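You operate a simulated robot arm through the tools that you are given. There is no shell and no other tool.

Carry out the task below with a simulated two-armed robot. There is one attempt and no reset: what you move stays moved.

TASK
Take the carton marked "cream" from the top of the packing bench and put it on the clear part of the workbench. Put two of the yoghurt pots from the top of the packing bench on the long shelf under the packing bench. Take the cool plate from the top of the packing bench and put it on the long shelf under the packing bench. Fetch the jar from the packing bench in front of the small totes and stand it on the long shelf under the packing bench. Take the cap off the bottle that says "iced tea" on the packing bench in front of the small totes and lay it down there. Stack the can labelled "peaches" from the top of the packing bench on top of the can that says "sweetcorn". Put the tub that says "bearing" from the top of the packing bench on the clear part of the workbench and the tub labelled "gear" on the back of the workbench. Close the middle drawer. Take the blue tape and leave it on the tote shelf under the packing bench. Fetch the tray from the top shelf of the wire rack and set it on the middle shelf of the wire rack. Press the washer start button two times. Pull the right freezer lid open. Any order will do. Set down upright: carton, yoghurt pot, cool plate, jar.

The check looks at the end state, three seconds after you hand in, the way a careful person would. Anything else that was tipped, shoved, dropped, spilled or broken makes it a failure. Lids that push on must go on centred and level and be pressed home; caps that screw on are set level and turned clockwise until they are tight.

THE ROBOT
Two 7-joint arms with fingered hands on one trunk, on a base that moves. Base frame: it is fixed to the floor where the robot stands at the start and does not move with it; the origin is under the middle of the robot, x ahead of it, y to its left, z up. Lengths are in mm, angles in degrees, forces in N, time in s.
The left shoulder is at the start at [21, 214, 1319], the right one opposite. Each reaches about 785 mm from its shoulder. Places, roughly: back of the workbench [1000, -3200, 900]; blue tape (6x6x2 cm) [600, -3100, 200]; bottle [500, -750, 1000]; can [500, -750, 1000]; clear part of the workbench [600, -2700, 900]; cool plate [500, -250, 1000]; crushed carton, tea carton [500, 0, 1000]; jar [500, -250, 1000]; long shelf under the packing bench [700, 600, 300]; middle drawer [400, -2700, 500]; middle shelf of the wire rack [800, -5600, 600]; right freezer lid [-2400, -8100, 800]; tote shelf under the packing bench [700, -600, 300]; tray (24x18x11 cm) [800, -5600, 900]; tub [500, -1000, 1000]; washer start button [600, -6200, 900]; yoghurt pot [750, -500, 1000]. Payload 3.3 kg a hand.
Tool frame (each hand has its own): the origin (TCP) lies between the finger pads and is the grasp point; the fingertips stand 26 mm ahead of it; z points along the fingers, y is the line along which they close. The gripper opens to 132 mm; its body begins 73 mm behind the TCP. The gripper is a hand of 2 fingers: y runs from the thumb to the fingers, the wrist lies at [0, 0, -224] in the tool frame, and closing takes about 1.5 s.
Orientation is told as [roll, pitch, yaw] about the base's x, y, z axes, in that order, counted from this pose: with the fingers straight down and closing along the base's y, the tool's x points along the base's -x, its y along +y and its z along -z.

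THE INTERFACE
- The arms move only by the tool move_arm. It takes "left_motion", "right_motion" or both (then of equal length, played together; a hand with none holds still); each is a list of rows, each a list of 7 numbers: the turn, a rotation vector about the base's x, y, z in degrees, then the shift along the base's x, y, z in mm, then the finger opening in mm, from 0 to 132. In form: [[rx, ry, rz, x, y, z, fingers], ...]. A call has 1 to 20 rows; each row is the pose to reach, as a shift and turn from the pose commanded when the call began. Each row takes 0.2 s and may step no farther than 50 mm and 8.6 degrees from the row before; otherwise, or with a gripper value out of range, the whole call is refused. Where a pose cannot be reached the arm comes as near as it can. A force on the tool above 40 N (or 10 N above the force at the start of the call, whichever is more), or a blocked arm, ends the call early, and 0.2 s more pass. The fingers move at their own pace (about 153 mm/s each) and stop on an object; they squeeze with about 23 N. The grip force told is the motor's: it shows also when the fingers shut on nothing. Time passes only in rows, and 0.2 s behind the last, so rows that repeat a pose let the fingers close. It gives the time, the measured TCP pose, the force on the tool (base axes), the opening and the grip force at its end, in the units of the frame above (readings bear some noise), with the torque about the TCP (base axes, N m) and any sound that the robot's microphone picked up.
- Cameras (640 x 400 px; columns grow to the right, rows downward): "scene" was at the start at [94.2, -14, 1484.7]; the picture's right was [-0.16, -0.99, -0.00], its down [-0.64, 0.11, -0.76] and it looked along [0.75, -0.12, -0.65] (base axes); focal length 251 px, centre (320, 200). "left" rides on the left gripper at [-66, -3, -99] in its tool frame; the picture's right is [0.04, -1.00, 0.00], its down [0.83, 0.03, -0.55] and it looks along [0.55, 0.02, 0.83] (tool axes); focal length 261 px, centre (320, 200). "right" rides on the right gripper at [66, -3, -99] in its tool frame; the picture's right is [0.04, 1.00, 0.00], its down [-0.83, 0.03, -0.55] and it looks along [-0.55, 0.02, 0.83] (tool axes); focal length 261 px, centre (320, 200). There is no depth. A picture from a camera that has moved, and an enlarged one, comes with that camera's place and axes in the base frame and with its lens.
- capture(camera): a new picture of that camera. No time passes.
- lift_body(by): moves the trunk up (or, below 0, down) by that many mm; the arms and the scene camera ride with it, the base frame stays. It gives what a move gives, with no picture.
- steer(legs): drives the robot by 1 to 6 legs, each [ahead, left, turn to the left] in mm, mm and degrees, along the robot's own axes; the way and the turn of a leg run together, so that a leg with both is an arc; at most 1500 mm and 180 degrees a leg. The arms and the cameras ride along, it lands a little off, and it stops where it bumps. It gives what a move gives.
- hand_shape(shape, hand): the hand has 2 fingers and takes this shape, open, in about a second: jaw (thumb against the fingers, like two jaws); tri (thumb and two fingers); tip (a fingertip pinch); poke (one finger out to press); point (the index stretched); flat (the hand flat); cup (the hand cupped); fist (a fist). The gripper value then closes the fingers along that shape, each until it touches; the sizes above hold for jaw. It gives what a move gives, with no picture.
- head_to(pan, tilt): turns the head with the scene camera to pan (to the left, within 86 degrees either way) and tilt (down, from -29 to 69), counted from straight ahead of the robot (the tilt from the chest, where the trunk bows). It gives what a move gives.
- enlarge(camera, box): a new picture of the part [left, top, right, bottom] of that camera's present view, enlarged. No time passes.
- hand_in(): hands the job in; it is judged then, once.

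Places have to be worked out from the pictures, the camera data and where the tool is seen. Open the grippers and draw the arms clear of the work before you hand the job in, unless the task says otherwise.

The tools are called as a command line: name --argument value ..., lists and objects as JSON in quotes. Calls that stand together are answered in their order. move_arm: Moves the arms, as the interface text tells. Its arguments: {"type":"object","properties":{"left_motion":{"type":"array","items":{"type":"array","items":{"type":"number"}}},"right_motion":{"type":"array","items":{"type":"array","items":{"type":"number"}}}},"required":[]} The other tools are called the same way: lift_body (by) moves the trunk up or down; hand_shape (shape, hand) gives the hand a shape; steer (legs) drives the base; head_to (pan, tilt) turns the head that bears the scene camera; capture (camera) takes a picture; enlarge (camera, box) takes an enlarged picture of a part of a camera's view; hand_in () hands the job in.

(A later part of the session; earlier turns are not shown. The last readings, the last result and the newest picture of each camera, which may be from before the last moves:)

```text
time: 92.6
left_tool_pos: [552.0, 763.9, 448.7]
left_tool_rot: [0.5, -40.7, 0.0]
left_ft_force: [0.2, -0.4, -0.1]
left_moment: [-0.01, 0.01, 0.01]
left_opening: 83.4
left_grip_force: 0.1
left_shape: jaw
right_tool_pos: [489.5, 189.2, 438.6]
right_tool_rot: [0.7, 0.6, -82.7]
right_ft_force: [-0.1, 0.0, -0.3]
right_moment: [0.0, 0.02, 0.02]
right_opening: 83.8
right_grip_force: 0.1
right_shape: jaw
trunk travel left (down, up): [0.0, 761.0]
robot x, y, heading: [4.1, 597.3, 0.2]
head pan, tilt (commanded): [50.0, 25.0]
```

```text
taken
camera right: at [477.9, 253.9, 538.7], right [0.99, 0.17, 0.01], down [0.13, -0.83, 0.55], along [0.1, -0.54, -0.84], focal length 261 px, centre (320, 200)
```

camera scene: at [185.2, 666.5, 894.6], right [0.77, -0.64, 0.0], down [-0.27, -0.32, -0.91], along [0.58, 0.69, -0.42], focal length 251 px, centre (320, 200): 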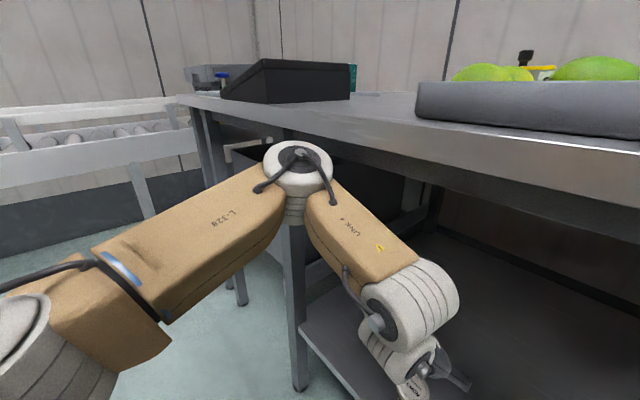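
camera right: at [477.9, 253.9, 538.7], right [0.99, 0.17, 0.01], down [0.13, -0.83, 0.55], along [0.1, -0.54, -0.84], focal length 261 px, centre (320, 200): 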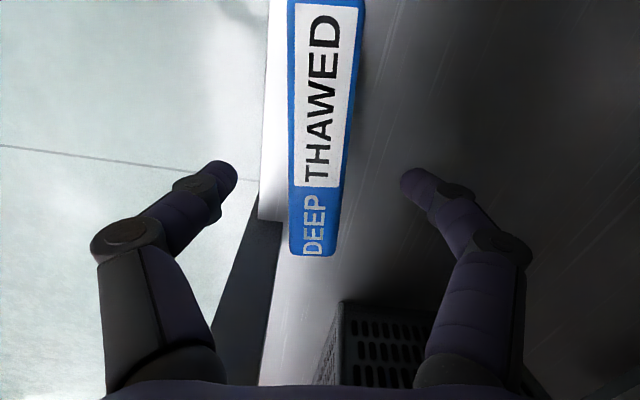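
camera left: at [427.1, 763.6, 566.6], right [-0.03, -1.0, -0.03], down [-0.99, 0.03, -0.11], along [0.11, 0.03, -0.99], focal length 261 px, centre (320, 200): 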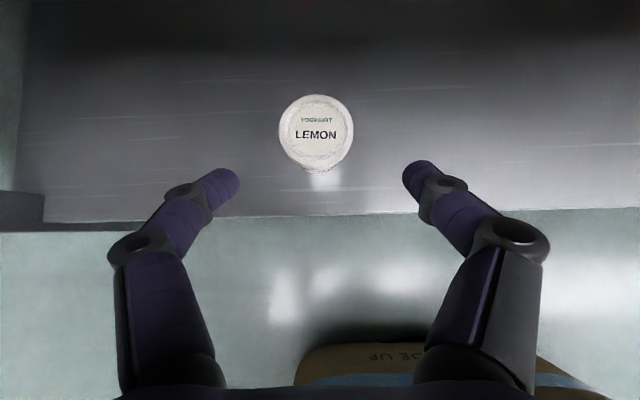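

Plate placed upright on the long shelf. I back out from the bench, raise the trunk to standard height and re-orient the right hand to yaw 0 for the next pair (plain pot and jam jar).

steer --legs '[[-260, 0, 0]]'

lift_body --by 400

lift_body --by 200

move_arm --right_motion '[[0, 0, 8.2, -5, -5, 8, 84], [0, 0, 16.4, -10, -10, 16, 84], [0, 0, 24.6, -15, -15, 24, 84], [0, 0, 32.8, -20, -20, 32, 84], [0, 0, 41, -25, -25, 40, 84], [0, 0, 49.2, -30, -30, 48, 84], [0, 0, 57.4, -35, -35, 56, 84], [0, 0, 65.6, -40, -40, 64, 84], [0, 0, 73.8, -40, -40, 72, 84], [0, 0, 82.5, -40, -40, 80, 84]]' --left_motion '[[0, 0, 0, 0, 0, 10, 84], [0, 0, 0, 0, 0, 20, 84], [0, 0, 0, 0, 0, 30, 84], [0, 0, 0, 0, 0, 40, 84], [0, 0, 0, -10, 0, 50, 84], [0, 0, 0, -20, 0, 60, 84], [0, 0, 0, -30, 0, 70, 84], [0, 0, 0, -40, 0, 80, 84], [0, 0, 0, -50, 0, 90, 84], [0, 0, 0, -60, 0, 100, 84]]'

move_arm --right_motion '[[0, -8, 0, 0, 0, 0, 84], [0, -16, 0, 0, 0, 0, 84], [0, -24, 0, 0, 0, 0, 84], [0, -32, 0, 0, 0, 0, 84], [0, -40, 0, 0, 0, 0, 84]]'

```text
time: 94.5
left_tool_pos: [287.6, 763.5, 448.2]
left_tool_rot: [0.4, -40.5, 0.1]
left_ft_force: [0.3, 0.2, 0.1]
left_moment: [-0.03, 0.0, -0.03]
left_opening: 83.6
left_grip_force: 0.0
left_shape: jaw
right_tool_pos: [224.4, 189.8, 439.2]
right_tool_rot: [0.8, 0.5, -82.7]
right_ft_force: [-0.1, -0.7, 0.2]
right_moment: [0.0, -0.01, 0.01]
right_opening: 83.8
right_grip_force: 0.0
right_shape: jaw
trunk travel left (down, up): [0.0, 761.0]
robot x, y, heading: [-263.7, 596.7, -0.3]
head pan, tilt (commanded): [50.0, 25.0]
```

```text
time: 98.3
left_tool_pos: [286.4, 763.2, 848.1]
left_tool_rot: [0.3, -40.6, 0.1]
left_ft_force: [0.5, 0.3, 0.7]
left_moment: [-0.02, -0.02, 0.02]
left_opening: 83.5
left_grip_force: 0.2
left_shape: jaw
right_tool_pos: [224.0, 189.5, 839.7]
right_tool_rot: [0.7, 0.5, -82.7]
right_ft_force: [0.6, 0.5, 0.9]
right_moment: [0.03, -0.03, -0.01]
right_opening: 83.5
right_grip_force: 0.1
right_shape: jaw
trunk travel left (down, up): [-400.0, 361.0]
robot x, y, heading: [-260.1, 595.9, 0.2]
head pan, tilt (commanded): [50.0, 25.0]
```

```text
time: 100.5
left_tool_pos: [287.5, 763.7, 1049.3]
left_tool_rot: [0.4, -40.5, 0.0]
left_ft_force: [0.4, 0.5, 0.1]
left_moment: [0.0, 0.01, 0.01]
left_opening: 83.5
left_grip_force: 0.1
left_shape: jaw
right_tool_pos: [226.2, 189.8, 1057.2]
right_tool_rot: [2.9, 0.3, -82.7]
right_ft_force: [-0.5, -0.2, 0.4]
right_moment: [-0.01, -0.03, 0.01]
right_opening: 83.5
right_grip_force: 0.0
right_shape: jaw
trunk travel left (down, up): [-600.0, 161.0]
robot x, y, heading: [-260.4, 596.4, 0.3]
head pan, tilt (commanded): [50.0, 25.0]
```

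```text
refused: row 10 steps farther than a row can; nothing moved
```

```text
time: 101.7
left_tool_pos: [286.5, 764.2, 1049.9]
left_tool_rot: [0.5, -40.5, -0.1]
left_ft_force: [0.0, -0.7, -0.1]
left_moment: [-0.01, -0.02, -0.02]
left_opening: 83.5
left_grip_force: 0.2
left_shape: jaw
right_tool_pos: [224.5, 190.5, 1055.6]
right_tool_rot: [42.9, -4.6, -84.3]
right_ft_force: [0.7, 0.0, -0.5]
right_moment: [-0.02, 0.0, -0.01]
right_opening: 83.8
right_grip_force: 0.1
right_shape: jaw
trunk travel left (down, up): [-600.0, 161.0]
robot x, y, heading: [-257.2, 596.8, 0.2]
head pan, tilt (commanded): [50.0, 25.0]
```

A row was slightly too big so only the pitch got applied; I finish with a roll about the hand's own axis (axis (−0.643, 0, 0.766), 82.7°).

move_arm --right_motion '[[-5.3, 0, 6.32, -2, -5, 8, 84], [-10.6, 0, 12.64, -4, -10, 16, 84], [-15.9, 0, 18.96, -6, -15, 24, 84], [-21.2, 0, 25.28, -8, -20, 32, 84], [-26.5, 0, 31.6, -10, -25, 40, 84], [-31.8, 0, 37.92, -12, -30, 48, 84], [-37.1, 0, 44.24, -14, -35, 56, 84], [-42.4, 0, 50.56, -16, -40, 64, 84], [-47.7, 0, 56.88, -18, -40, 72, 84], [-53.2, 0, 63.4, -20, -40, 80, 84]]' --left_motion '[[0, 0, 0, 0, 0, 10, 84], [0, 0, 0, 0, 0, 20, 84], [0, 0, 0, 0, 0, 30, 84], [0, 0, 0, 0, 0, 40, 84], [0, 0, 0, -10, 0, 50, 84], [0, 0, 0, -20, 0, 60, 84], [0, 0, 0, -30, 0, 70, 84], [0, 0, 0, -40, 0, 80, 84], [0, 0, 0, -50, 0, 90, 84], [0, 0, 0, -60, 0, 100, 84]]'

steer --legs '[[0, -787, 0], [260, 0, 0]]'

head_to --pan -5 --tilt 50

capture --camera "scene"

capture --camera "left"

capture --camera "right"

```text
time: 103.9
left_tool_pos: [227.9, 763.8, 1150.8]
left_tool_rot: [0.3, -40.6, 0.0]
left_ft_force: [-0.8, 0.3, -0.8]
left_moment: [0.03, 0.0, 0.01]
left_opening: 83.5
left_grip_force: 0.0
left_shape: jaw
right_tool_pos: [204.5, 151.5, 1136.5]
right_tool_rot: [2.9, -39.7, 0.4]
right_ft_force: [-0.6, -0.2, 0.7]
right_moment: [0.01, -0.01, 0.01]
right_opening: 83.5
right_grip_force: 0.0
right_shape: jaw
trunk travel left (down, up): [-600.0, 161.0]
robot x, y, heading: [-258.3, 596.1, 0.3]
head pan, tilt (commanded): [50.0, 25.0]
```

```text
time: 109.7
left_tool_pos: [487.3, -47.8, 1149.2]
left_tool_rot: [0.4, -40.5, -0.8]
left_ft_force: [0.4, -0.8, 0.0]
left_moment: [0.02, 0.01, -0.01]
left_opening: 83.5
left_grip_force: 0.0
left_shape: jaw
right_tool_pos: [455.9, -661.1, 1135.7]
right_tool_rot: [3.0, -39.8, -0.7]
right_ft_force: [0.4, -0.8, -0.7]
right_moment: [-0.01, 0.0, 0.0]
right_opening: 83.6
right_grip_force: 0.0
right_shape: jaw
trunk travel left (down, up): [-600.0, 161.0]
robot x, y, heading: [-3.8, -210.6, -0.5]
head pan, tilt (commanded): [50.0, 25.0]
```

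```text
time: 110.9
left_tool_pos: [486.5, -48.2, 1150.2]
left_tool_rot: [0.3, -40.6, -0.9]
left_ft_force: [0.5, -0.3, 0.2]
left_moment: [0.03, -0.01, -0.01]
left_opening: 83.7
left_grip_force: 0.1
left_shape: jaw
right_tool_pos: [454.4, -661.0, 1137.0]
right_tool_rot: [3.0, -39.7, -0.6]
right_ft_force: [0.7, 0.3, 0.7]
right_moment: [0.02, -0.01, 0.04]
right_opening: 83.7
right_grip_force: 0.0
right_shape: jaw
trunk travel left (down, up): [-600.0, 161.0]
robot x, y, heading: [-4.0, -212.9, -0.8]
head pan, tilt (commanded): [-5.0, 50.0]
```

```text
taken
camera scene: at [84.0, -216.9, 1471.6], right [-0.1, -1.0, 0.0], down [-0.76, 0.08, -0.64], along [0.64, -0.06, -0.77], focal length 251 px, centre (320, 200)
```

scene: 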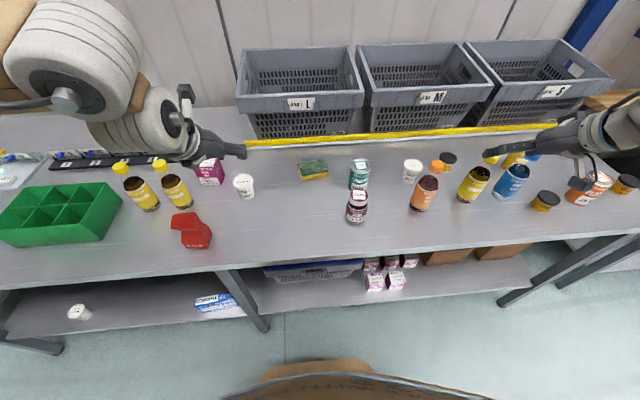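

```text
taken
camera left: at [471.9, -51.5, 1268.8], right [-0.04, -1.0, -0.03], down [-0.99, 0.04, -0.12], along [0.12, 0.03, -0.99], focal length 261 px, centre (320, 200)
```

left: 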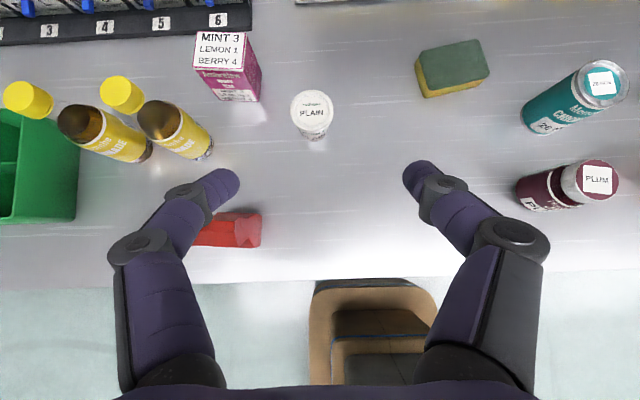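

```text
taken
camera right: at [341.7, -667.2, 1170.0], right [-0.05, 1.0, 0.01], down [0.29, 0.0, 0.96], along [0.96, 0.05, -0.29], focal length 261 px, centre (320, 200)
```

right: 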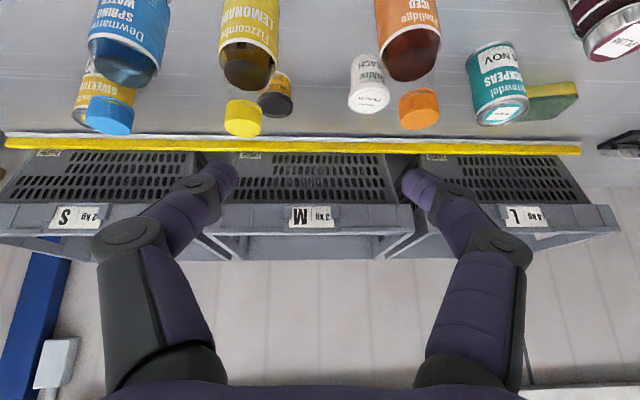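

I now see the sweetcorn can behind the blue water bottle too. The plain pot is at about (631, −36) and the jam jar at (518, −373). I drive 110 mm ahead and bring both pitched hands to pre-grasp points.

steer --legs '[[110, 0, 0.8]]'

move_arm --left_motion '[[0, 0, 0, -5, 0, -15, 84], [0, 0, 0, -10, 0, -30, 84], [0, 0, 0, -15, 0, -50, 84], [0, 0, 0, -20, 0, -70, 84], [0, 0, 0, -28, 0, -90, 84], [0, 0, 0, -28, 0, -110, 84], [0, 0, 0, -28, 0, -130, 84], [0, 0, 0, -28, 0, -150, 84]]' --right_motion '[[0, 0, 0, -15, 36, 0, 96], [0, 0, 0, -30, 72, 0, 96], [0, 0, 0, -45, 108, 0, 96], [0, 0, 0, -60, 144, 0, 96], [0, 0, 0, -75, 180, 0, 96], [0, 0, 0, -90, 216, 0, 96], [0, 0, 0, -100, 252, -10, 96], [0, 0, 0, -105, 283, -30, 96]]'

capture --camera "left"

capture --camera "right"

```text
time: 112.1
left_tool_pos: [594.9, -42.2, 1149.7]
left_tool_rot: [0.5, -40.5, 0.0]
left_ft_force: [0.4, -1.2, 0.2]
left_moment: [0.02, -0.02, 0.03]
left_opening: 83.6
left_grip_force: 0.0
left_shape: jaw
right_tool_pos: [570.8, -655.8, 1135.8]
right_tool_rot: [3.0, -39.6, 0.1]
right_ft_force: [0.3, 0.9, 0.1]
right_moment: [0.03, 0.03, -0.01]
right_opening: 83.7
right_grip_force: 0.0
right_shape: jaw
trunk travel left (down, up): [-600.0, 161.0]
robot x, y, heading: [106.2, -211.8, 0.1]
head pan, tilt (commanded): [-5.0, 50.0]
```

```text
time: 113.9
left_tool_pos: [568.2, -41.6, 1000.7]
left_tool_rot: [0.4, -40.5, -0.1]
left_ft_force: [0.4, 0.5, -0.3]
left_moment: [-0.04, -0.02, 0.0]
left_opening: 84.0
left_grip_force: 0.1
left_shape: jaw
right_tool_pos: [500.0, -429.2, 1129.6]
right_tool_rot: [3.2, -39.7, 0.0]
right_ft_force: [0.1, 1.3, 0.0]
right_moment: [0.0, 0.04, -0.01]
right_opening: 95.8
right_grip_force: 0.0
right_shape: jaw
right hand out of reach, approached as far as the arm can: row 5, 6, 7, 8
trunk travel left (down, up): [-600.0, 161.0]
robot x, y, heading: [108.2, -207.7, 0.2]
head pan, tilt (commanded): [-5.0, 50.0]
```

```text
taken
camera left: at [553.1, -44.5, 1119.1], right [-0.03, -1.0, -0.03], down [-0.99, 0.03, -0.12], along [0.12, 0.03, -0.99], focal length 261 px, centre (320, 200)
```

left: 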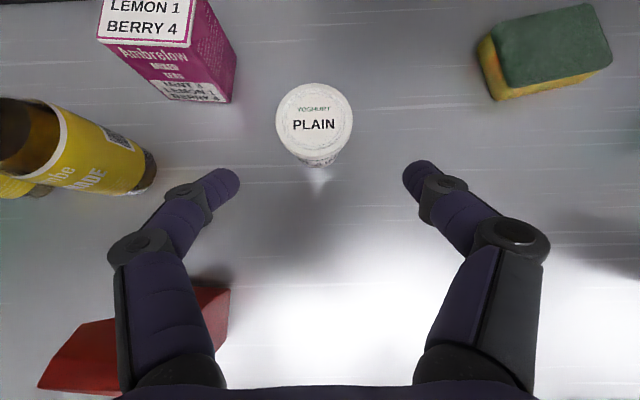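

```text
taken
camera right: at [388.1, -437.5, 1163.5], right [-0.07, 1.0, 0.02], down [0.29, 0.0, 0.96], along [0.96, 0.07, -0.29], focal length 261 px, centre (320, 200)
```

right: 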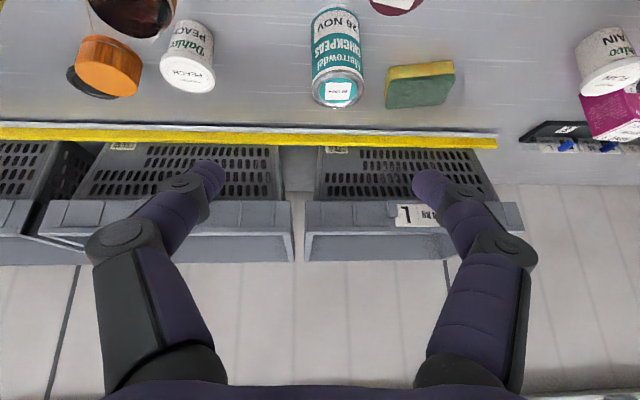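

Left is well placed (plain lid at (635, −36)). The right hand stopped short inward at this height, so I lower and retract it first and then try inward again; left advances to the pot.

move_arm --left_motion '[[0, 0, 0, 20, 2, -26, 84], [0, 0, 0, 40, 4, -52, 84], [0, 0, 0, 60, 5, -78, 84], [0, 0, 0, 76, 6, -100, 84], [0, 0, 0, 76, 6, -102, 84]]' --right_motion '[[0, 0, 0, -10, 0, -25, 96], [0, 0, 0, -20, 0, -50, 96], [0, 0, 0, -30, 0, -80, 96], [0, 0, 0, -40, 10, -110, 96], [0, 0, 0, -40, 30, -115, 96]]'

capture --camera "left"

capture --camera "right"

```text
time: 115.1
left_tool_pos: [643.5, -37.2, 896.8]
left_tool_rot: [0.4, -40.6, 0.1]
left_ft_force: [0.0, 0.2, 0.2]
left_moment: [0.0, -0.03, -0.01]
left_opening: 83.7
left_grip_force: 0.1
left_shape: jaw
right_tool_pos: [496.8, -440.8, 1099.4]
right_tool_rot: [3.0, -39.7, 0.2]
right_ft_force: [0.2, -0.3, 0.1]
right_moment: [0.01, 0.0, -0.01]
right_opening: 95.8
right_grip_force: 0.1
right_shape: jaw
right hand out of reach, approached as far as the arm can: row 1, 2, 3, 4, 5
trunk travel left (down, up): [-600.0, 161.0]
robot x, y, heading: [105.5, -207.8, -0.4]
head pan, tilt (commanded): [-5.0, 50.0]
```

```text
taken
camera left: at [628.0, -40.0, 1015.9], right [-0.03, -1.0, -0.03], down [-0.99, 0.03, -0.12], along [0.12, 0.03, -0.99], focal length 261 px, centre (320, 200)
```

left: 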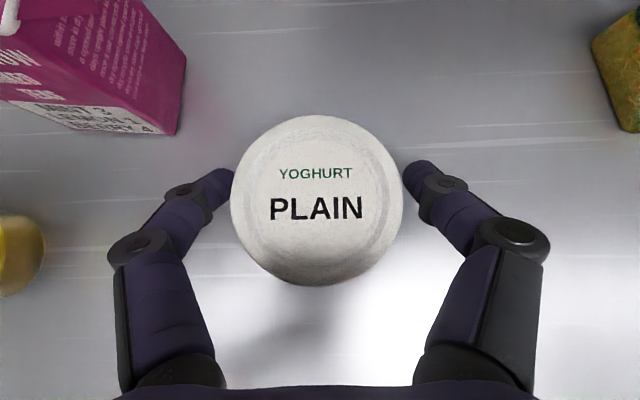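

```text
taken
camera right: at [384.5, -447.7, 1133.3], right [-0.07, 1.0, 0.01], down [0.29, 0.01, 0.96], along [0.96, 0.07, -0.29], focal length 261 px, centre (320, 200)
```

right: 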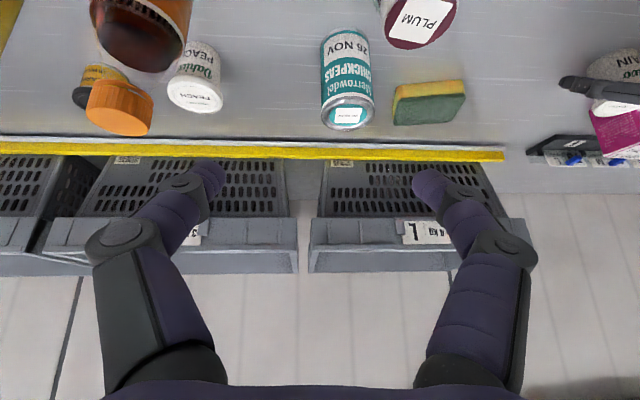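

The plain pot is centred in the left fingers; I close and lift it. The right arm is folded too tightly here, so I'll back the robot up afterwards for the jar.

move_arm --left_motion '[[0, 0, 0, 0, 0, 0, 40], [0, 0, 0, 0, 0, 0, 20], [0, 0, 0, 0, 0, 0, 20], [0, 0, 0, 0, 0, 0, 20], [0, 0, 0, 0, 0, 0, 20], [0, 0, 0, 0, 0, 15, 20], [0, 0, 0, -5, 0, 40, 20], [0, 0, 0, -10, 0, 80, 20], [0, 0, 0, -15, 0, 120, 20], [0, 0, 0, -20, 0, 160, 20], [0, 0, 0, -25, 0, 200, 20]]'

capture --camera "left"

```text
time: 117.5
left_tool_pos: [617.1, -35.3, 1097.5]
left_tool_rot: [0.4, -40.6, 0.0]
left_ft_force: [0.3, 0.4, -1.7]
left_moment: [-0.04, -0.02, 0.03]
left_opening: 34.0
left_grip_force: 22.9
left_shape: jaw
right_tool_pos: [496.0, -439.3, 1100.0]
right_tool_rot: [3.0, -39.7, 0.1]
right_ft_force: [0.3, 0.1, -0.2]
right_moment: [0.0, -0.02, -0.03]
right_opening: 95.8
right_grip_force: 0.0
right_shape: jaw
trunk travel left (down, up): [-600.0, 161.0]
robot x, y, heading: [106.0, -209.4, 0.0]
head pan, tilt (commanded): [-5.0, 50.0]
```

```text
taken
camera left: at [602.7, -38.4, 1217.2], right [-0.03, -1.0, -0.03], down [-0.99, 0.03, -0.12], along [0.12, 0.03, -0.99], focal length 261 px, centre (320, 200)
```

left: 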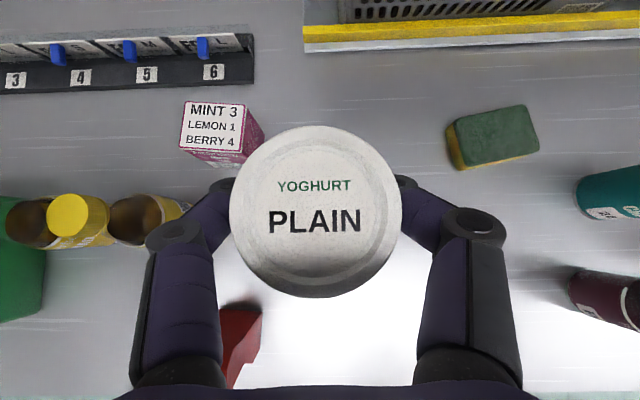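

Plain pot held. Backing up 110 mm, then the right hand goes to the jar's pre-grasp.

steer --legs '[[-112, 0, 0]]'

move_arm --right_motion '[[-0.6, 0, 0, 15, 5, -10, 96], [-1.2, 0, 0, 32, 15, -25, 96], [-1.8, 0, 0, 50, 30, -45, 96], [-2.4, 0, 0, 60, 45, -65, 96], [-3, 0, 0, 65, 58, -85, 96], [-3, 0, 0, 70, 66, -100, 96]]'

capture --camera "right"

capture --camera "scene"

```text
time: 118.7
left_tool_pos: [504.8, -36.8, 1098.7]
left_tool_rot: [0.4, -40.8, -0.1]
left_ft_force: [0.1, -0.2, -2.1]
left_moment: [0.02, 0.0, 0.03]
left_opening: 34.0
left_grip_force: 22.9
left_shape: jaw
right_tool_pos: [383.9, -439.4, 1099.6]
right_tool_rot: [2.9, -39.7, 0.0]
right_ft_force: [-0.6, -0.1, 0.1]
right_moment: [0.01, 0.04, -0.01]
right_opening: 95.8
right_grip_force: 0.0
right_shape: jaw
trunk travel left (down, up): [-600.0, 161.0]
robot x, y, heading: [-3.0, -210.2, -0.0]
head pan, tilt (commanded): [-5.0, 50.0]
```

```text
time: 120.1
left_tool_pos: [507.1, -36.4, 1097.9]
left_tool_rot: [0.4, -40.6, -0.1]
left_ft_force: [0.4, 0.0, -1.7]
left_moment: [0.02, -0.01, 0.02]
left_opening: 34.0
left_grip_force: 23.0
left_shape: jaw
right_tool_pos: [444.5, -457.5, 1055.2]
right_tool_rot: [-0.7, -39.7, 2.5]
right_ft_force: [-0.2, 0.7, 0.0]
right_moment: [-0.02, 0.0, 0.0]
right_opening: 96.1
right_grip_force: 0.0
right_shape: jaw
right hand out of reach, approached as far as the arm can: row 1, 2, 3, 4, 5, 6
trunk travel left (down, up): [-600.0, 161.0]
robot x, y, heading: [-6.3, -208.6, -0.0]
head pan, tilt (commanded): [-5.0, 50.0]
```

```text
taken
camera right: at [332.6, -464.3, 1089.6], right [-0.07, 1.0, -0.04], down [0.29, 0.05, 0.96], along [0.96, 0.05, -0.29], focal length 261 px, centre (320, 200)
```

right: 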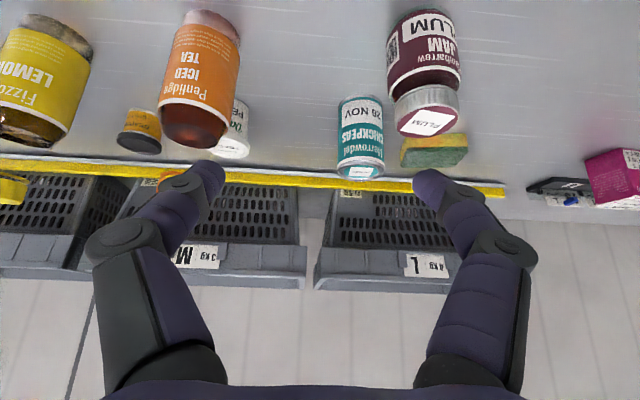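

```text
taken
camera scene: at [83.4, -216.4, 1471.6], right [-0.09, -1.0, 0.0], down [-0.76, 0.07, -0.64], along [0.64, -0.06, -0.77], focal length 251 px, centre (320, 200)
```

scene: 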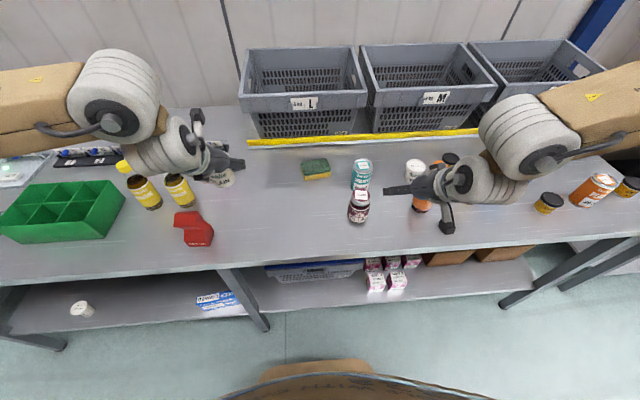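

The right hand works better outward of its shoulder; I shift the base 75 mm to the left so the jar lies straight ahead of the right shoulder.

steer --legs '[[0, 78, 0]]'

move_arm --right_motion '[[0, 0, -1, 5, 1, -15, 96], [0, 0, -2, 8, 2, -30, 96], [0, 0, -2.5, 10, 4, -45, 96], [0, 0, -2.5, 12, 6, -55, 96]]'

capture --camera "right"

```text
time: 121.1
left_tool_pos: [506.8, 42.8, 1097.9]
left_tool_rot: [0.3, -40.5, 0.0]
left_ft_force: [0.6, 0.1, -1.0]
left_moment: [0.01, -0.04, -0.05]
left_opening: 34.3
left_grip_force: 22.8
left_shape: jaw
right_tool_pos: [445.2, -380.3, 1055.9]
right_tool_rot: [-0.9, -39.7, 2.5]
right_ft_force: [-0.5, 1.0, 0.0]
right_moment: [-0.04, -0.02, -0.04]
right_opening: 95.8
right_grip_force: 0.0
right_shape: jaw
trunk travel left (down, up): [-600.0, 161.0]
robot x, y, heading: [-0.2, -135.0, -0.0]
head pan, tilt (commanded): [-5.0, 50.0]
```

```text
time: 122.1
left_tool_pos: [506.2, 41.3, 1098.3]
left_tool_rot: [0.4, -40.6, 0.0]
left_ft_force: [-0.1, 0.8, -1.2]
left_moment: [-0.02, 0.0, 0.0]
left_opening: 34.1
left_grip_force: 22.8
left_shape: jaw
right_tool_pos: [452.0, -406.5, 1027.9]
right_tool_rot: [-0.6, -39.6, -0.1]
right_ft_force: [0.0, 0.5, 1.0]
right_moment: [-0.02, -0.01, -0.01]
right_opening: 95.6
right_grip_force: 0.1
right_shape: jaw
right hand out of reach, approached as far as the arm can: row 1, 2, 3, 4
trunk travel left (down, up): [-600.0, 161.0]
robot x, y, heading: [-1.5, -132.5, 0.2]
head pan, tilt (commanded): [-5.0, 50.0]
```

```text
taken
camera right: at [338.7, -407.5, 1061.7], right [-0.02, 1.0, -0.03], down [0.29, 0.04, 0.96], along [0.96, 0.01, -0.29], focal length 261 px, centre (320, 200)
```

right: 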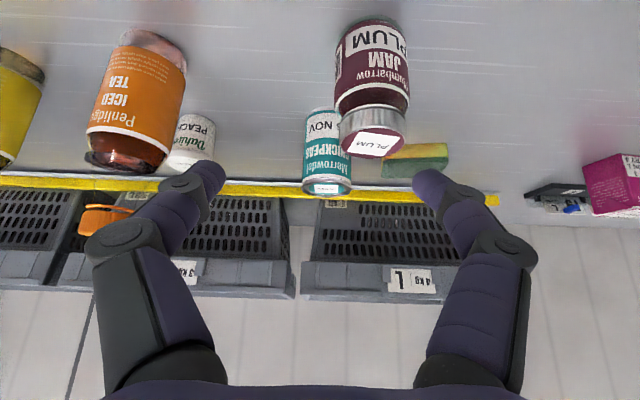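

Still limited while descending; I test whether the right arm can reach the mirror image of the left arm's present pose (higher, further forward) to loosen its posture.

move_arm --right_motion '[[0, 0, 0, 10, 0, 30, 96], [0, 0, 0, 20, 0, 60, 96], [0, 0, 0, 40, 10, 85, 96], [0, 0, 0, 60, 20, 100, 96], [0, 0, 0, 70, 40, 110, 96]]'

```text
time: 123.3
left_tool_pos: [506.9, 41.4, 1097.8]
left_tool_rot: [0.3, -40.6, -0.1]
left_ft_force: [-0.3, -0.7, -1.6]
left_moment: [-0.04, -0.03, 0.02]
left_opening: 34.2
left_grip_force: 23.6
left_shape: jaw
right_tool_pos: [519.0, -372.5, 1141.3]
right_tool_rot: [-0.6, -39.6, -0.1]
right_ft_force: [-0.1, 0.2, 0.2]
right_moment: [-0.01, 0.0, -0.03]
right_opening: 96.1
right_grip_force: 0.1
right_shape: jaw
right hand out of reach, approached as far as the arm can: row 5
trunk travel left (down, up): [-600.0, 161.0]
robot x, y, heading: [-3.2, -130.6, 0.2]
head pan, tilt (commanded): [-5.0, 50.0]
```

That worked. From here I try descending toward the pre-grasp point (460, −373, 1010) in small rows.

move_arm --right_motion '[[0, 0, 0, -8, 0, -20, 96], [0, 0, 0, -16, 0, -40, 96], [0, 0, 0, -24, 0, -60, 96], [0, 0, 0, -32, 0, -80, 96]]'

```text
time: 124.3
left_tool_pos: [506.8, 41.4, 1098.1]
left_tool_rot: [0.5, -40.7, -0.1]
left_ft_force: [-0.8, 0.1, -1.0]
left_moment: [-0.02, -0.01, -0.01]
left_opening: 33.9
left_grip_force: 22.8
left_shape: jaw
right_tool_pos: [482.2, -386.2, 1067.4]
right_tool_rot: [-0.6, -39.6, -0.1]
right_ft_force: [-0.4, -0.6, -0.2]
right_moment: [0.01, 0.01, 0.0]
right_opening: 95.8
right_grip_force: 0.1
right_shape: jaw
right hand out of reach, approached as far as the arm can: row 2, 3, 4
trunk travel left (down, up): [-600.0, 161.0]
robot x, y, heading: [-7.5, -131.8, 0.1]
head pan, tilt (commanded): [-5.0, 50.0]
```

The right arm's redundant posture seems unfavourable (it started outward, the left one started inward). I take it up and inward with a vertical hand, like the left arm's starting posture, to change its elbow swivel.

move_arm --right_motion '[[0, 5, 0, 5, 0, 30, 96], [0, 10, 0, 5, 0, 60, 96], [0, 15, 0, 0, 5, 90, 96], [0, 20, 0, -10, 10, 115, 96], [0, 25, 0, -25, 15, 140, 96], [0, 30, 0, -40, 25, 160, 96], [0, 35, 0, -60, 35, 175, 96], [0, 40, 0, -80, 50, 185, 96], [0, 40, 0, -100, 75, 190, 96], [0, 40, 0, -110, 100, 195, 96], [0, 40, 0, -115, 130, 200, 96], [0, 40, 0, -120, 160, 200, 96], [0, 40, 0, -120, 190, 200, 96]]'

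```text
time: 127.1
left_tool_pos: [507.1, 40.9, 1096.6]
left_tool_rot: [0.3, -40.6, -0.1]
left_ft_force: [0.4, 0.2, -0.9]
left_moment: [0.04, -0.03, 0.0]
left_opening: 34.1
left_grip_force: 23.0
left_shape: jaw
right_tool_pos: [294.7, -370.2, 1247.4]
right_tool_rot: [-0.3, 0.1, 0.0]
right_ft_force: [0.8, 0.2, -0.6]
right_moment: [-0.02, -0.02, -0.01]
right_opening: 95.7
right_grip_force: 0.0
right_shape: jaw
right hand out of reach, approached as far as the arm can: row 4, 5, 6, 7, 8, 9, 10, 11, 12, 13
trunk travel left (down, up): [-600.0, 161.0]
robot x, y, heading: [-7.0, -128.8, -0.1]
head pan, tilt (commanded): [-5.0, 50.0]
```

move_arm --right_motion '[[0, 0, 0, 20, 10, 20, 96], [0, 0, 0, 40, 20, 40, 96], [0, 0, 0, 60, 40, 50, 96], [0, 0, 0, 60, 70, 50, 96], [0, 0, 0, 60, 100, 50, 96]]'

head_to --pan -45 --tilt 10

capture --camera "scene"

head_to --pan 45 --tilt 10

capture --camera "scene"

```text
time: 128.3
left_tool_pos: [506.7, 41.5, 1097.5]
left_tool_rot: [0.4, -40.6, 0.0]
left_ft_force: [-0.1, 0.5, -1.7]
left_moment: [0.0, 0.02, -0.02]
left_opening: 34.1
left_grip_force: 23.2
left_shape: jaw
right_tool_pos: [298.7, -378.2, 1252.6]
right_tool_rot: [-0.6, 0.3, 0.0]
right_ft_force: [0.6, 0.3, 0.5]
right_moment: [0.0, 0.0, -0.01]
right_opening: 95.6
right_grip_force: 0.0
right_shape: jaw
right hand out of reach, approached as far as the arm can: row 1, 2, 3, 4, 5
trunk travel left (down, up): [-600.0, 161.0]
robot x, y, heading: [-7.1, -132.5, 0.2]
head pan, tilt (commanded): [-5.0, 50.0]
```

```text
time: 129.4
left_tool_pos: [507.1, 42.5, 1099.1]
left_tool_rot: [0.4, -40.7, -0.1]
left_ft_force: [-0.4, 0.0, -1.1]
left_moment: [-0.01, -0.01, -0.02]
left_opening: 33.8
left_grip_force: 22.7
left_shape: jaw
right_tool_pos: [298.3, -378.8, 1252.7]
right_tool_rot: [-0.6, 0.4, 0.1]
right_ft_force: [-0.9, -0.5, 0.1]
right_moment: [0.01, 0.03, -0.02]
right_opening: 95.7
right_grip_force: 0.1
right_shape: jaw
trunk travel left (down, up): [-600.0, 161.0]
robot x, y, heading: [-2.6, -133.1, 0.0]
head pan, tilt (commanded): [-45.0, 10.0]
```

```text
taken
camera scene: at [72.7, -198.2, 1533.4], right [-0.71, -0.71, 0.0], down [-0.12, 0.12, -0.98], along [0.7, -0.7, -0.17], focal length 251 px, centre (320, 200)
```

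scene: 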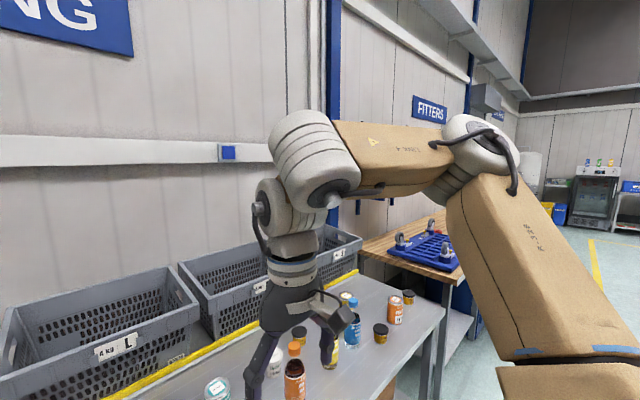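

```text
time: 131.1
left_tool_pos: [507.3, 41.5, 1098.2]
left_tool_rot: [0.4, -40.6, -0.1]
left_ft_force: [-0.5, 0.2, -2.3]
left_moment: [0.01, 0.0, -0.02]
left_opening: 34.3
left_grip_force: 23.6
left_shape: jaw
right_tool_pos: [298.0, -377.1, 1252.7]
right_tool_rot: [-0.6, 0.3, 0.1]
right_ft_force: [-0.4, 0.0, 0.0]
right_moment: [0.01, 0.03, 0.03]
right_opening: 95.8
right_grip_force: 0.1
right_shape: jaw
trunk travel left (down, up): [-600.0, 161.0]
robot x, y, heading: [-6.6, -132.9, 0.3]
head pan, tilt (commanded): [45.0, 10.0]
```

```text
taken
camera scene: at [72.7, -66.8, 1533.5], right [0.71, -0.71, 0.0], down [-0.12, -0.12, -0.98], along [0.7, 0.7, -0.17], focal length 251 px, centre (320, 200)
```

scene: 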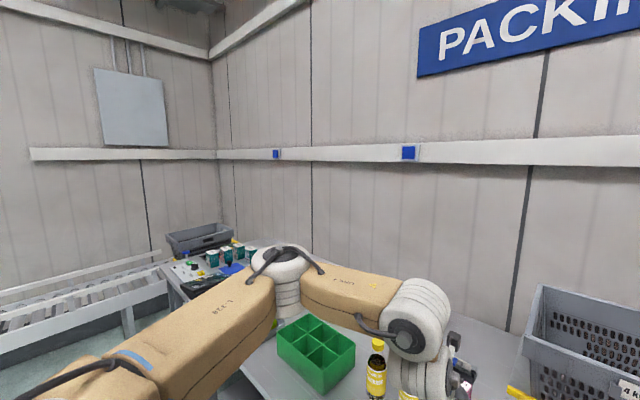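

The right arm simply likes to work outward of its shoulder (as with the plate at −130 mm). I shift the base left by another 125 mm so the jar is ~150 mm outward, and re-approach.

steer --legs '[[0, 125, 0]]'

move_arm --right_motion '[[0, -5, 0, 15, -15, -10, 96], [0, -10, 0, 30, -30, -20, 96], [0, -15, 0, 45, -45, -40, 96], [0, -20, 0, 60, -60, -60, 96], [0, -25, 0, 75, -75, -85, 96], [0, -30, 0, 90, -90, -110, 96], [0, -35, 0, 105, -105, -135, 96], [0, -40, 0, 120, -115, -160, 96], [0, -40, 0, 140, -121, -185, 96], [0, -40, 0, 155, -121, -215, 96]]'

capture --camera "right"

```text
time: 132.3
left_tool_pos: [507.5, 162.0, 1098.7]
left_tool_rot: [0.3, -40.6, -0.2]
left_ft_force: [0.2, 0.5, -1.8]
left_moment: [-0.01, 0.02, -0.01]
left_opening: 34.1
left_grip_force: 23.0
left_shape: jaw
right_tool_pos: [298.3, -255.1, 1253.1]
right_tool_rot: [-0.7, 0.2, -0.1]
right_ft_force: [-0.1, 0.1, 0.1]
right_moment: [-0.03, -0.02, -0.01]
right_opening: 95.7
right_grip_force: 0.1
right_shape: jaw
trunk travel left (down, up): [-600.0, 161.0]
robot x, y, heading: [-3.7, -13.9, 0.0]
head pan, tilt (commanded): [45.0, 10.0]
```

```text
time: 134.5
left_tool_pos: [508.7, 162.0, 1097.6]
left_tool_rot: [0.4, -40.6, -0.2]
left_ft_force: [0.7, 0.4, -1.4]
left_moment: [0.01, -0.03, 0.0]
left_opening: 34.0
left_grip_force: 23.1
left_shape: jaw
right_tool_pos: [455.0, -378.5, 1038.6]
right_tool_rot: [-0.6, -39.8, -0.2]
right_ft_force: [0.0, -0.4, 0.4]
right_moment: [-0.01, 0.0, 0.0]
right_opening: 95.9
right_grip_force: 0.0
right_shape: jaw
trunk travel left (down, up): [-600.0, 161.0]
robot x, y, heading: [-6.8, -11.7, -0.1]
head pan, tilt (commanded): [45.0, 10.0]
```

```text
taken
camera right: at [342.2, -380.0, 1072.7], right [-0.02, 1.0, -0.03], down [0.29, 0.04, 0.96], along [0.96, 0.01, -0.29], focal length 261 px, centre (320, 200)
```

right: 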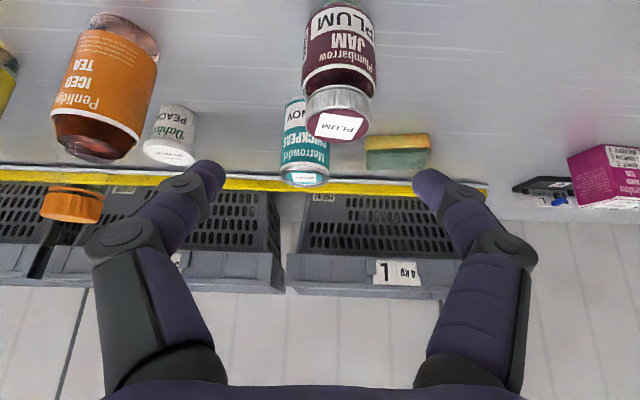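

All reached. The jar's lid is at about (523, −366). I advance to (533, −367, 912) and check before closing.

move_arm --right_motion '[[0, 0, 0, 15, 3, -32, 96], [0, 0, 0, 32, 6, -64, 96], [0, 0, 0, 55, 9, -96, 96], [0, 0, 0, 76, 12, -127, 96], [0, 0, 0, 76, 12, -127, 96]]'

capture --camera "right"

```text
time: 135.7
left_tool_pos: [506.7, 161.6, 1097.0]
left_tool_rot: [0.4, -40.6, -0.2]
left_ft_force: [-0.2, 0.2, -2.2]
left_moment: [0.01, 0.0, 0.0]
left_opening: 33.9
left_grip_force: 23.1
left_shape: jaw
right_tool_pos: [498.4, -381.4, 977.7]
right_tool_rot: [-0.5, -39.7, -0.1]
right_ft_force: [0.3, 0.3, -0.3]
right_moment: [-0.04, 0.0, -0.02]
right_opening: 95.8
right_grip_force: 0.1
right_shape: jaw
right hand out of reach, approached as far as the arm can: row 3, 4, 5
trunk travel left (down, up): [-600.0, 161.0]
robot x, y, heading: [-1.6, -9.4, -0.2]
head pan, tilt (commanded): [45.0, 10.0]
```

```text
taken
camera right: at [386.4, -383.8, 1011.6], right [-0.02, 1.0, -0.03], down [0.29, 0.04, 0.96], along [0.96, 0.01, -0.29], focal length 261 px, centre (320, 200)
```

right: 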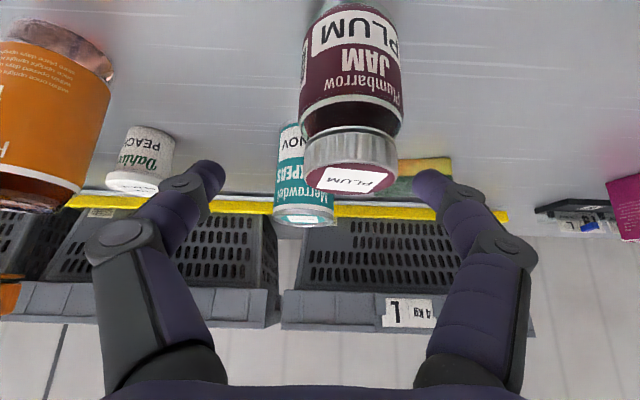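

The pitched right hand again runs into a limit. The vertical, turned hand (as for the plate) worked well, so I use that for the jar: raise the right hand, set it vertical, turn to yaw −83°; the left hand with the pot also goes higher.

move_arm --right_motion '[[0, 4, 0, -10, 0, 30, 96], [0, 8, 0, -20, 0, 60, 96], [0, 12, 0, -30, 0, 90, 96], [0, 16, 0, -40, 0, 115, 96], [0, 20, 0, -55, 0, 140, 96], [0, 24, 0, -70, 0, 165, 96], [0, 28, 0, -85, 0, 185, 96], [0, 32, 0, -100, 0, 205, 96], [0, 36, 0, -110, 0, 220, 96], [0, 40, 0, -120, 0, 230, 96]]' --left_motion '[[0, 0, 0, -8, 0, 20, 20], [0, 0, 0, -16, 0, 40, 20], [0, 0, 0, -24, 0, 60, 20], [0, 0, 0, -32, 0, 80, 20], [0, 0, 0, -40, 0, 100, 20], [0, 0, 0, -48, 0, 115, 20], [0, 0, 0, -56, 0, 130, 20], [0, 0, 0, -64, 0, 145, 20], [0, 0, 0, -72, 0, 155, 20], [0, 0, 0, -80, 0, 160, 20]]'

move_arm --right_motion '[[0, 0, -8.3, 0, 0, 0, 96], [0, 0, -16.6, 0, 0, 0, 96], [0, 0, -24.9, 0, 0, 0, 96], [0, 0, -33.2, 0, 0, 0, 96], [0, 0, -41.5, 0, 0, 0, 96], [0, 0, -49.8, 0, 0, 0, 96], [0, 0, -58.1, 0, 0, 0, 96], [0, 0, -66.4, 0, 0, 0, 96], [0, 0, -74.7, 0, 0, 0, 96], [0, 0, -83, 0, 0, 0, 96]]'

```text
time: 137.9
left_tool_pos: [427.4, 161.4, 1257.8]
left_tool_rot: [0.3, -40.6, -0.2]
left_ft_force: [-0.5, 1.0, -1.2]
left_moment: [0.0, -0.01, 0.01]
left_opening: 33.8
left_grip_force: 23.0
left_shape: jaw
right_tool_pos: [375.3, -381.7, 1206.5]
right_tool_rot: [-0.6, 0.4, 0.0]
right_ft_force: [-0.3, 0.9, -0.3]
right_moment: [0.01, 0.0, 0.01]
right_opening: 95.5
right_grip_force: 0.0
right_shape: jaw
trunk travel left (down, up): [-600.0, 161.0]
robot x, y, heading: [-3.5, -11.1, -0.2]
head pan, tilt (commanded): [45.0, 10.0]
```

```text
time: 140.1
left_tool_pos: [427.4, 160.3, 1257.0]
left_tool_rot: [0.4, -40.7, -0.1]
left_ft_force: [0.4, -0.1, -1.8]
left_moment: [0.02, 0.0, -0.03]
left_opening: 33.6
left_grip_force: 23.1
left_shape: jaw
right_tool_pos: [375.4, -382.6, 1206.8]
right_tool_rot: [-0.6, 0.3, -83.3]
right_ft_force: [-0.2, 0.7, -0.4]
right_moment: [-0.04, 0.04, 0.01]
right_opening: 95.5
right_grip_force: 0.0
right_shape: jaw
trunk travel left (down, up): [-600.0, 161.0]
robot x, y, heading: [-2.7, -12.2, -0.2]
head pan, tilt (commanded): [45.0, 10.0]
```

Now drive ahead 115, right 15, lower the trunk 140 and bring the right hand above the jar.

steer --legs '[[115, -15, 0.2]]'

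lift_body --by -140

move_arm --right_motion '[[0, 0, 0, 10, 10, -10, 96], [0, 0, 0, 20, 20, -20, 96], [0, 0, 0, 32, 30, -30, 96]]'

capture --camera "right"

```text
time: 141.3
left_tool_pos: [543.8, 148.6, 1257.3]
left_tool_rot: [0.4, -40.6, 0.1]
left_ft_force: [-0.6, 0.1, -0.8]
left_moment: [-0.01, -0.01, -0.01]
left_opening: 33.8
left_grip_force: 23.0
left_shape: jaw
right_tool_pos: [496.5, -395.9, 1206.7]
right_tool_rot: [-0.7, 0.3, -82.8]
right_ft_force: [-0.1, -0.2, -0.1]
right_moment: [-0.02, 0.01, 0.02]
right_opening: 95.7
right_grip_force: 0.1
right_shape: jaw
trunk travel left (down, up): [-600.0, 161.0]
robot x, y, heading: [110.3, -26.0, 0.2]
head pan, tilt (commanded): [45.0, 10.0]
```

```text
time: 143.0
left_tool_pos: [543.0, 147.4, 1117.3]
left_tool_rot: [0.4, -40.6, 0.1]
left_ft_force: [-0.3, -0.2, -1.5]
left_moment: [0.01, 0.0, 0.0]
left_opening: 33.7
left_grip_force: 23.8
left_shape: jaw
right_tool_pos: [494.0, -394.9, 1067.3]
right_tool_rot: [-0.6, 0.3, -82.8]
right_ft_force: [0.2, 1.1, -0.3]
right_moment: [0.02, 0.02, -0.04]
right_opening: 95.7
right_grip_force: 0.1
right_shape: jaw
trunk travel left (down, up): [-460.0, 301.0]
robot x, y, heading: [113.7, -23.4, 0.2]
head pan, tilt (commanded): [45.0, 10.0]
```

```text
time: 143.8
left_tool_pos: [544.7, 148.7, 1117.6]
left_tool_rot: [0.4, -40.5, 0.1]
left_ft_force: [-0.3, 0.1, -2.4]
left_moment: [-0.03, -0.01, 0.0]
left_opening: 33.8
left_grip_force: 23.1
left_shape: jaw
right_tool_pos: [527.6, -365.1, 1038.1]
right_tool_rot: [-0.6, 0.3, -82.8]
right_ft_force: [-1.0, -0.3, 0.1]
right_moment: [0.0, 0.03, -0.01]
right_opening: 95.6
right_grip_force: 0.0
right_shape: jaw
trunk travel left (down, up): [-460.0, 301.0]
robot x, y, heading: [112.4, -24.3, 0.4]
head pan, tilt (commanded): [45.0, 10.0]
```

```text
taken
camera right: at [519.2, -301.0, 1136.4], right [0.99, 0.17, -0.01], down [0.14, -0.82, 0.55], along [0.08, -0.54, -0.84], focal length 261 px, centre (320, 200)
```

right: 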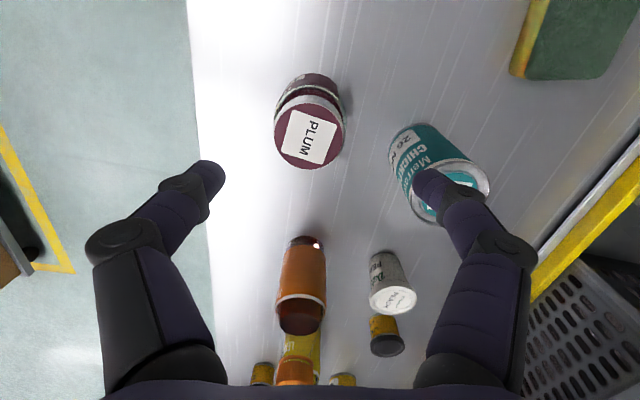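

The jar's centre is at about (519, −363) and the chickpea can's edge at x≈590, so I narrow the fingers to 78 and descend halfway first.

move_arm --right_motion '[[0, 0, 0, -9, 2, -15, 78], [0, 0, 0, -9, 2, -40, 78], [0, 0, 0, -9, 2, -52, 78]]'

capture --camera "right"

```text
time: 144.6
left_tool_pos: [542.3, 148.2, 1118.0]
left_tool_rot: [0.4, -40.6, 0.1]
left_ft_force: [-0.6, -0.4, -2.0]
left_moment: [-0.02, -0.01, 0.01]
left_opening: 33.6
left_grip_force: 23.3
left_shape: jaw
right_tool_pos: [516.2, -363.7, 985.9]
right_tool_rot: [-0.5, 0.3, -82.8]
right_ft_force: [-0.8, -1.1, -0.8]
right_moment: [-0.01, -0.01, 0.04]
right_opening: 78.4
right_grip_force: 0.0
right_shape: jaw
trunk travel left (down, up): [-460.0, 301.0]
robot x, y, heading: [114.6, -27.3, 0.1]
head pan, tilt (commanded): [45.0, 10.0]
```

```text
taken
camera right: at [508.7, -299.3, 1084.4], right [0.99, 0.17, -0.01], down [0.14, -0.82, 0.55], along [0.08, -0.54, -0.84], focal length 261 px, centre (320, 200)
```

right: 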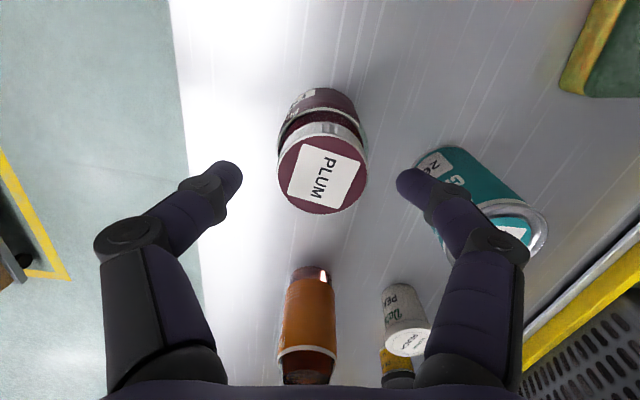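

Alignment is within 3 mm and the can clears. I descend the remaining 75 mm and close on the jar, then lift.

move_arm --right_motion '[[0, 0, 0, 2, 0, -30, 78], [0, 0, 0, 2, 0, -55, 78], [0, 0, 0, 2, 0, -75, 78], [0, 0, 0, 2, 0, -75, 78]]'

move_arm --right_motion '[[0, 0, 0, 0, 0, 0, 50], [0, 0, 0, 0, 0, 0, 30], [0, 0, 0, 0, 0, 0, 30], [0, 0, 0, 0, 0, 0, 30], [0, 0, 0, 0, 0, 0, 30], [0, 0, 0, 0, 0, 15, 30], [0, 0, 0, 0, 0, 40, 30], [0, 0, 0, -5, 0, 75, 30], [0, 0, 0, -10, 0, 110, 30], [0, 0, 0, -15, 0, 150, 30]]'

capture --camera "right"

```text
time: 145.6
left_tool_pos: [543.1, 148.0, 1117.3]
left_tool_rot: [0.4, -40.7, 0.1]
left_ft_force: [-0.3, 0.2, -2.1]
left_moment: [-0.01, 0.03, 0.03]
left_opening: 33.5
left_grip_force: 22.9
left_shape: jaw
right_tool_pos: [519.9, -363.5, 909.3]
right_tool_rot: [-0.6, 0.3, -82.7]
right_ft_force: [0.9, 0.1, -0.1]
right_moment: [0.05, 0.02, 0.02]
right_opening: 78.4
right_grip_force: 0.1
right_shape: jaw
trunk travel left (down, up): [-460.0, 301.0]
robot x, y, heading: [112.9, -26.5, 0.2]
head pan, tilt (commanded): [45.0, 10.0]
```

```text
time: 147.8
left_tool_pos: [543.1, 148.7, 1117.0]
left_tool_rot: [0.3, -40.5, 0.1]
left_ft_force: [-0.2, 0.5, -1.1]
left_moment: [-0.03, 0.0, -0.02]
left_opening: 33.8
left_grip_force: 22.9
left_shape: jaw
right_tool_pos: [503.1, -361.3, 1061.1]
right_tool_rot: [-0.7, 0.2, -82.7]
right_ft_force: [0.3, -0.7, -3.5]
right_moment: [0.01, -0.02, -0.01]
right_opening: 52.4
right_grip_force: 22.9
right_shape: jaw
trunk travel left (down, up): [-460.0, 301.0]
robot x, y, heading: [115.4, -25.7, 0.2]
head pan, tilt (commanded): [45.0, 10.0]
```

```text
taken
camera right: at [494.4, -297.1, 1159.6], right [0.99, 0.17, -0.01], down [0.14, -0.82, 0.55], along [0.08, -0.54, -0.84], focal length 261 px, centre (320, 200)
```

right: 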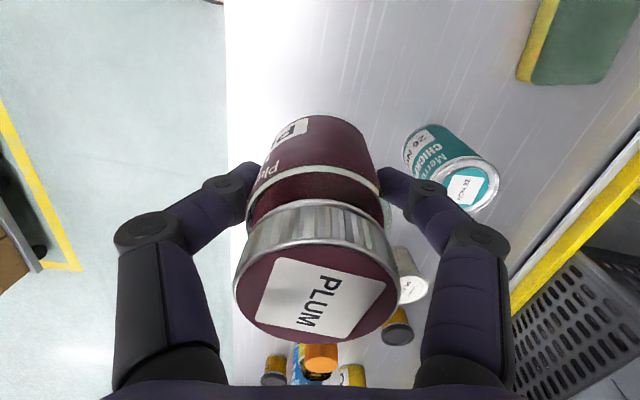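

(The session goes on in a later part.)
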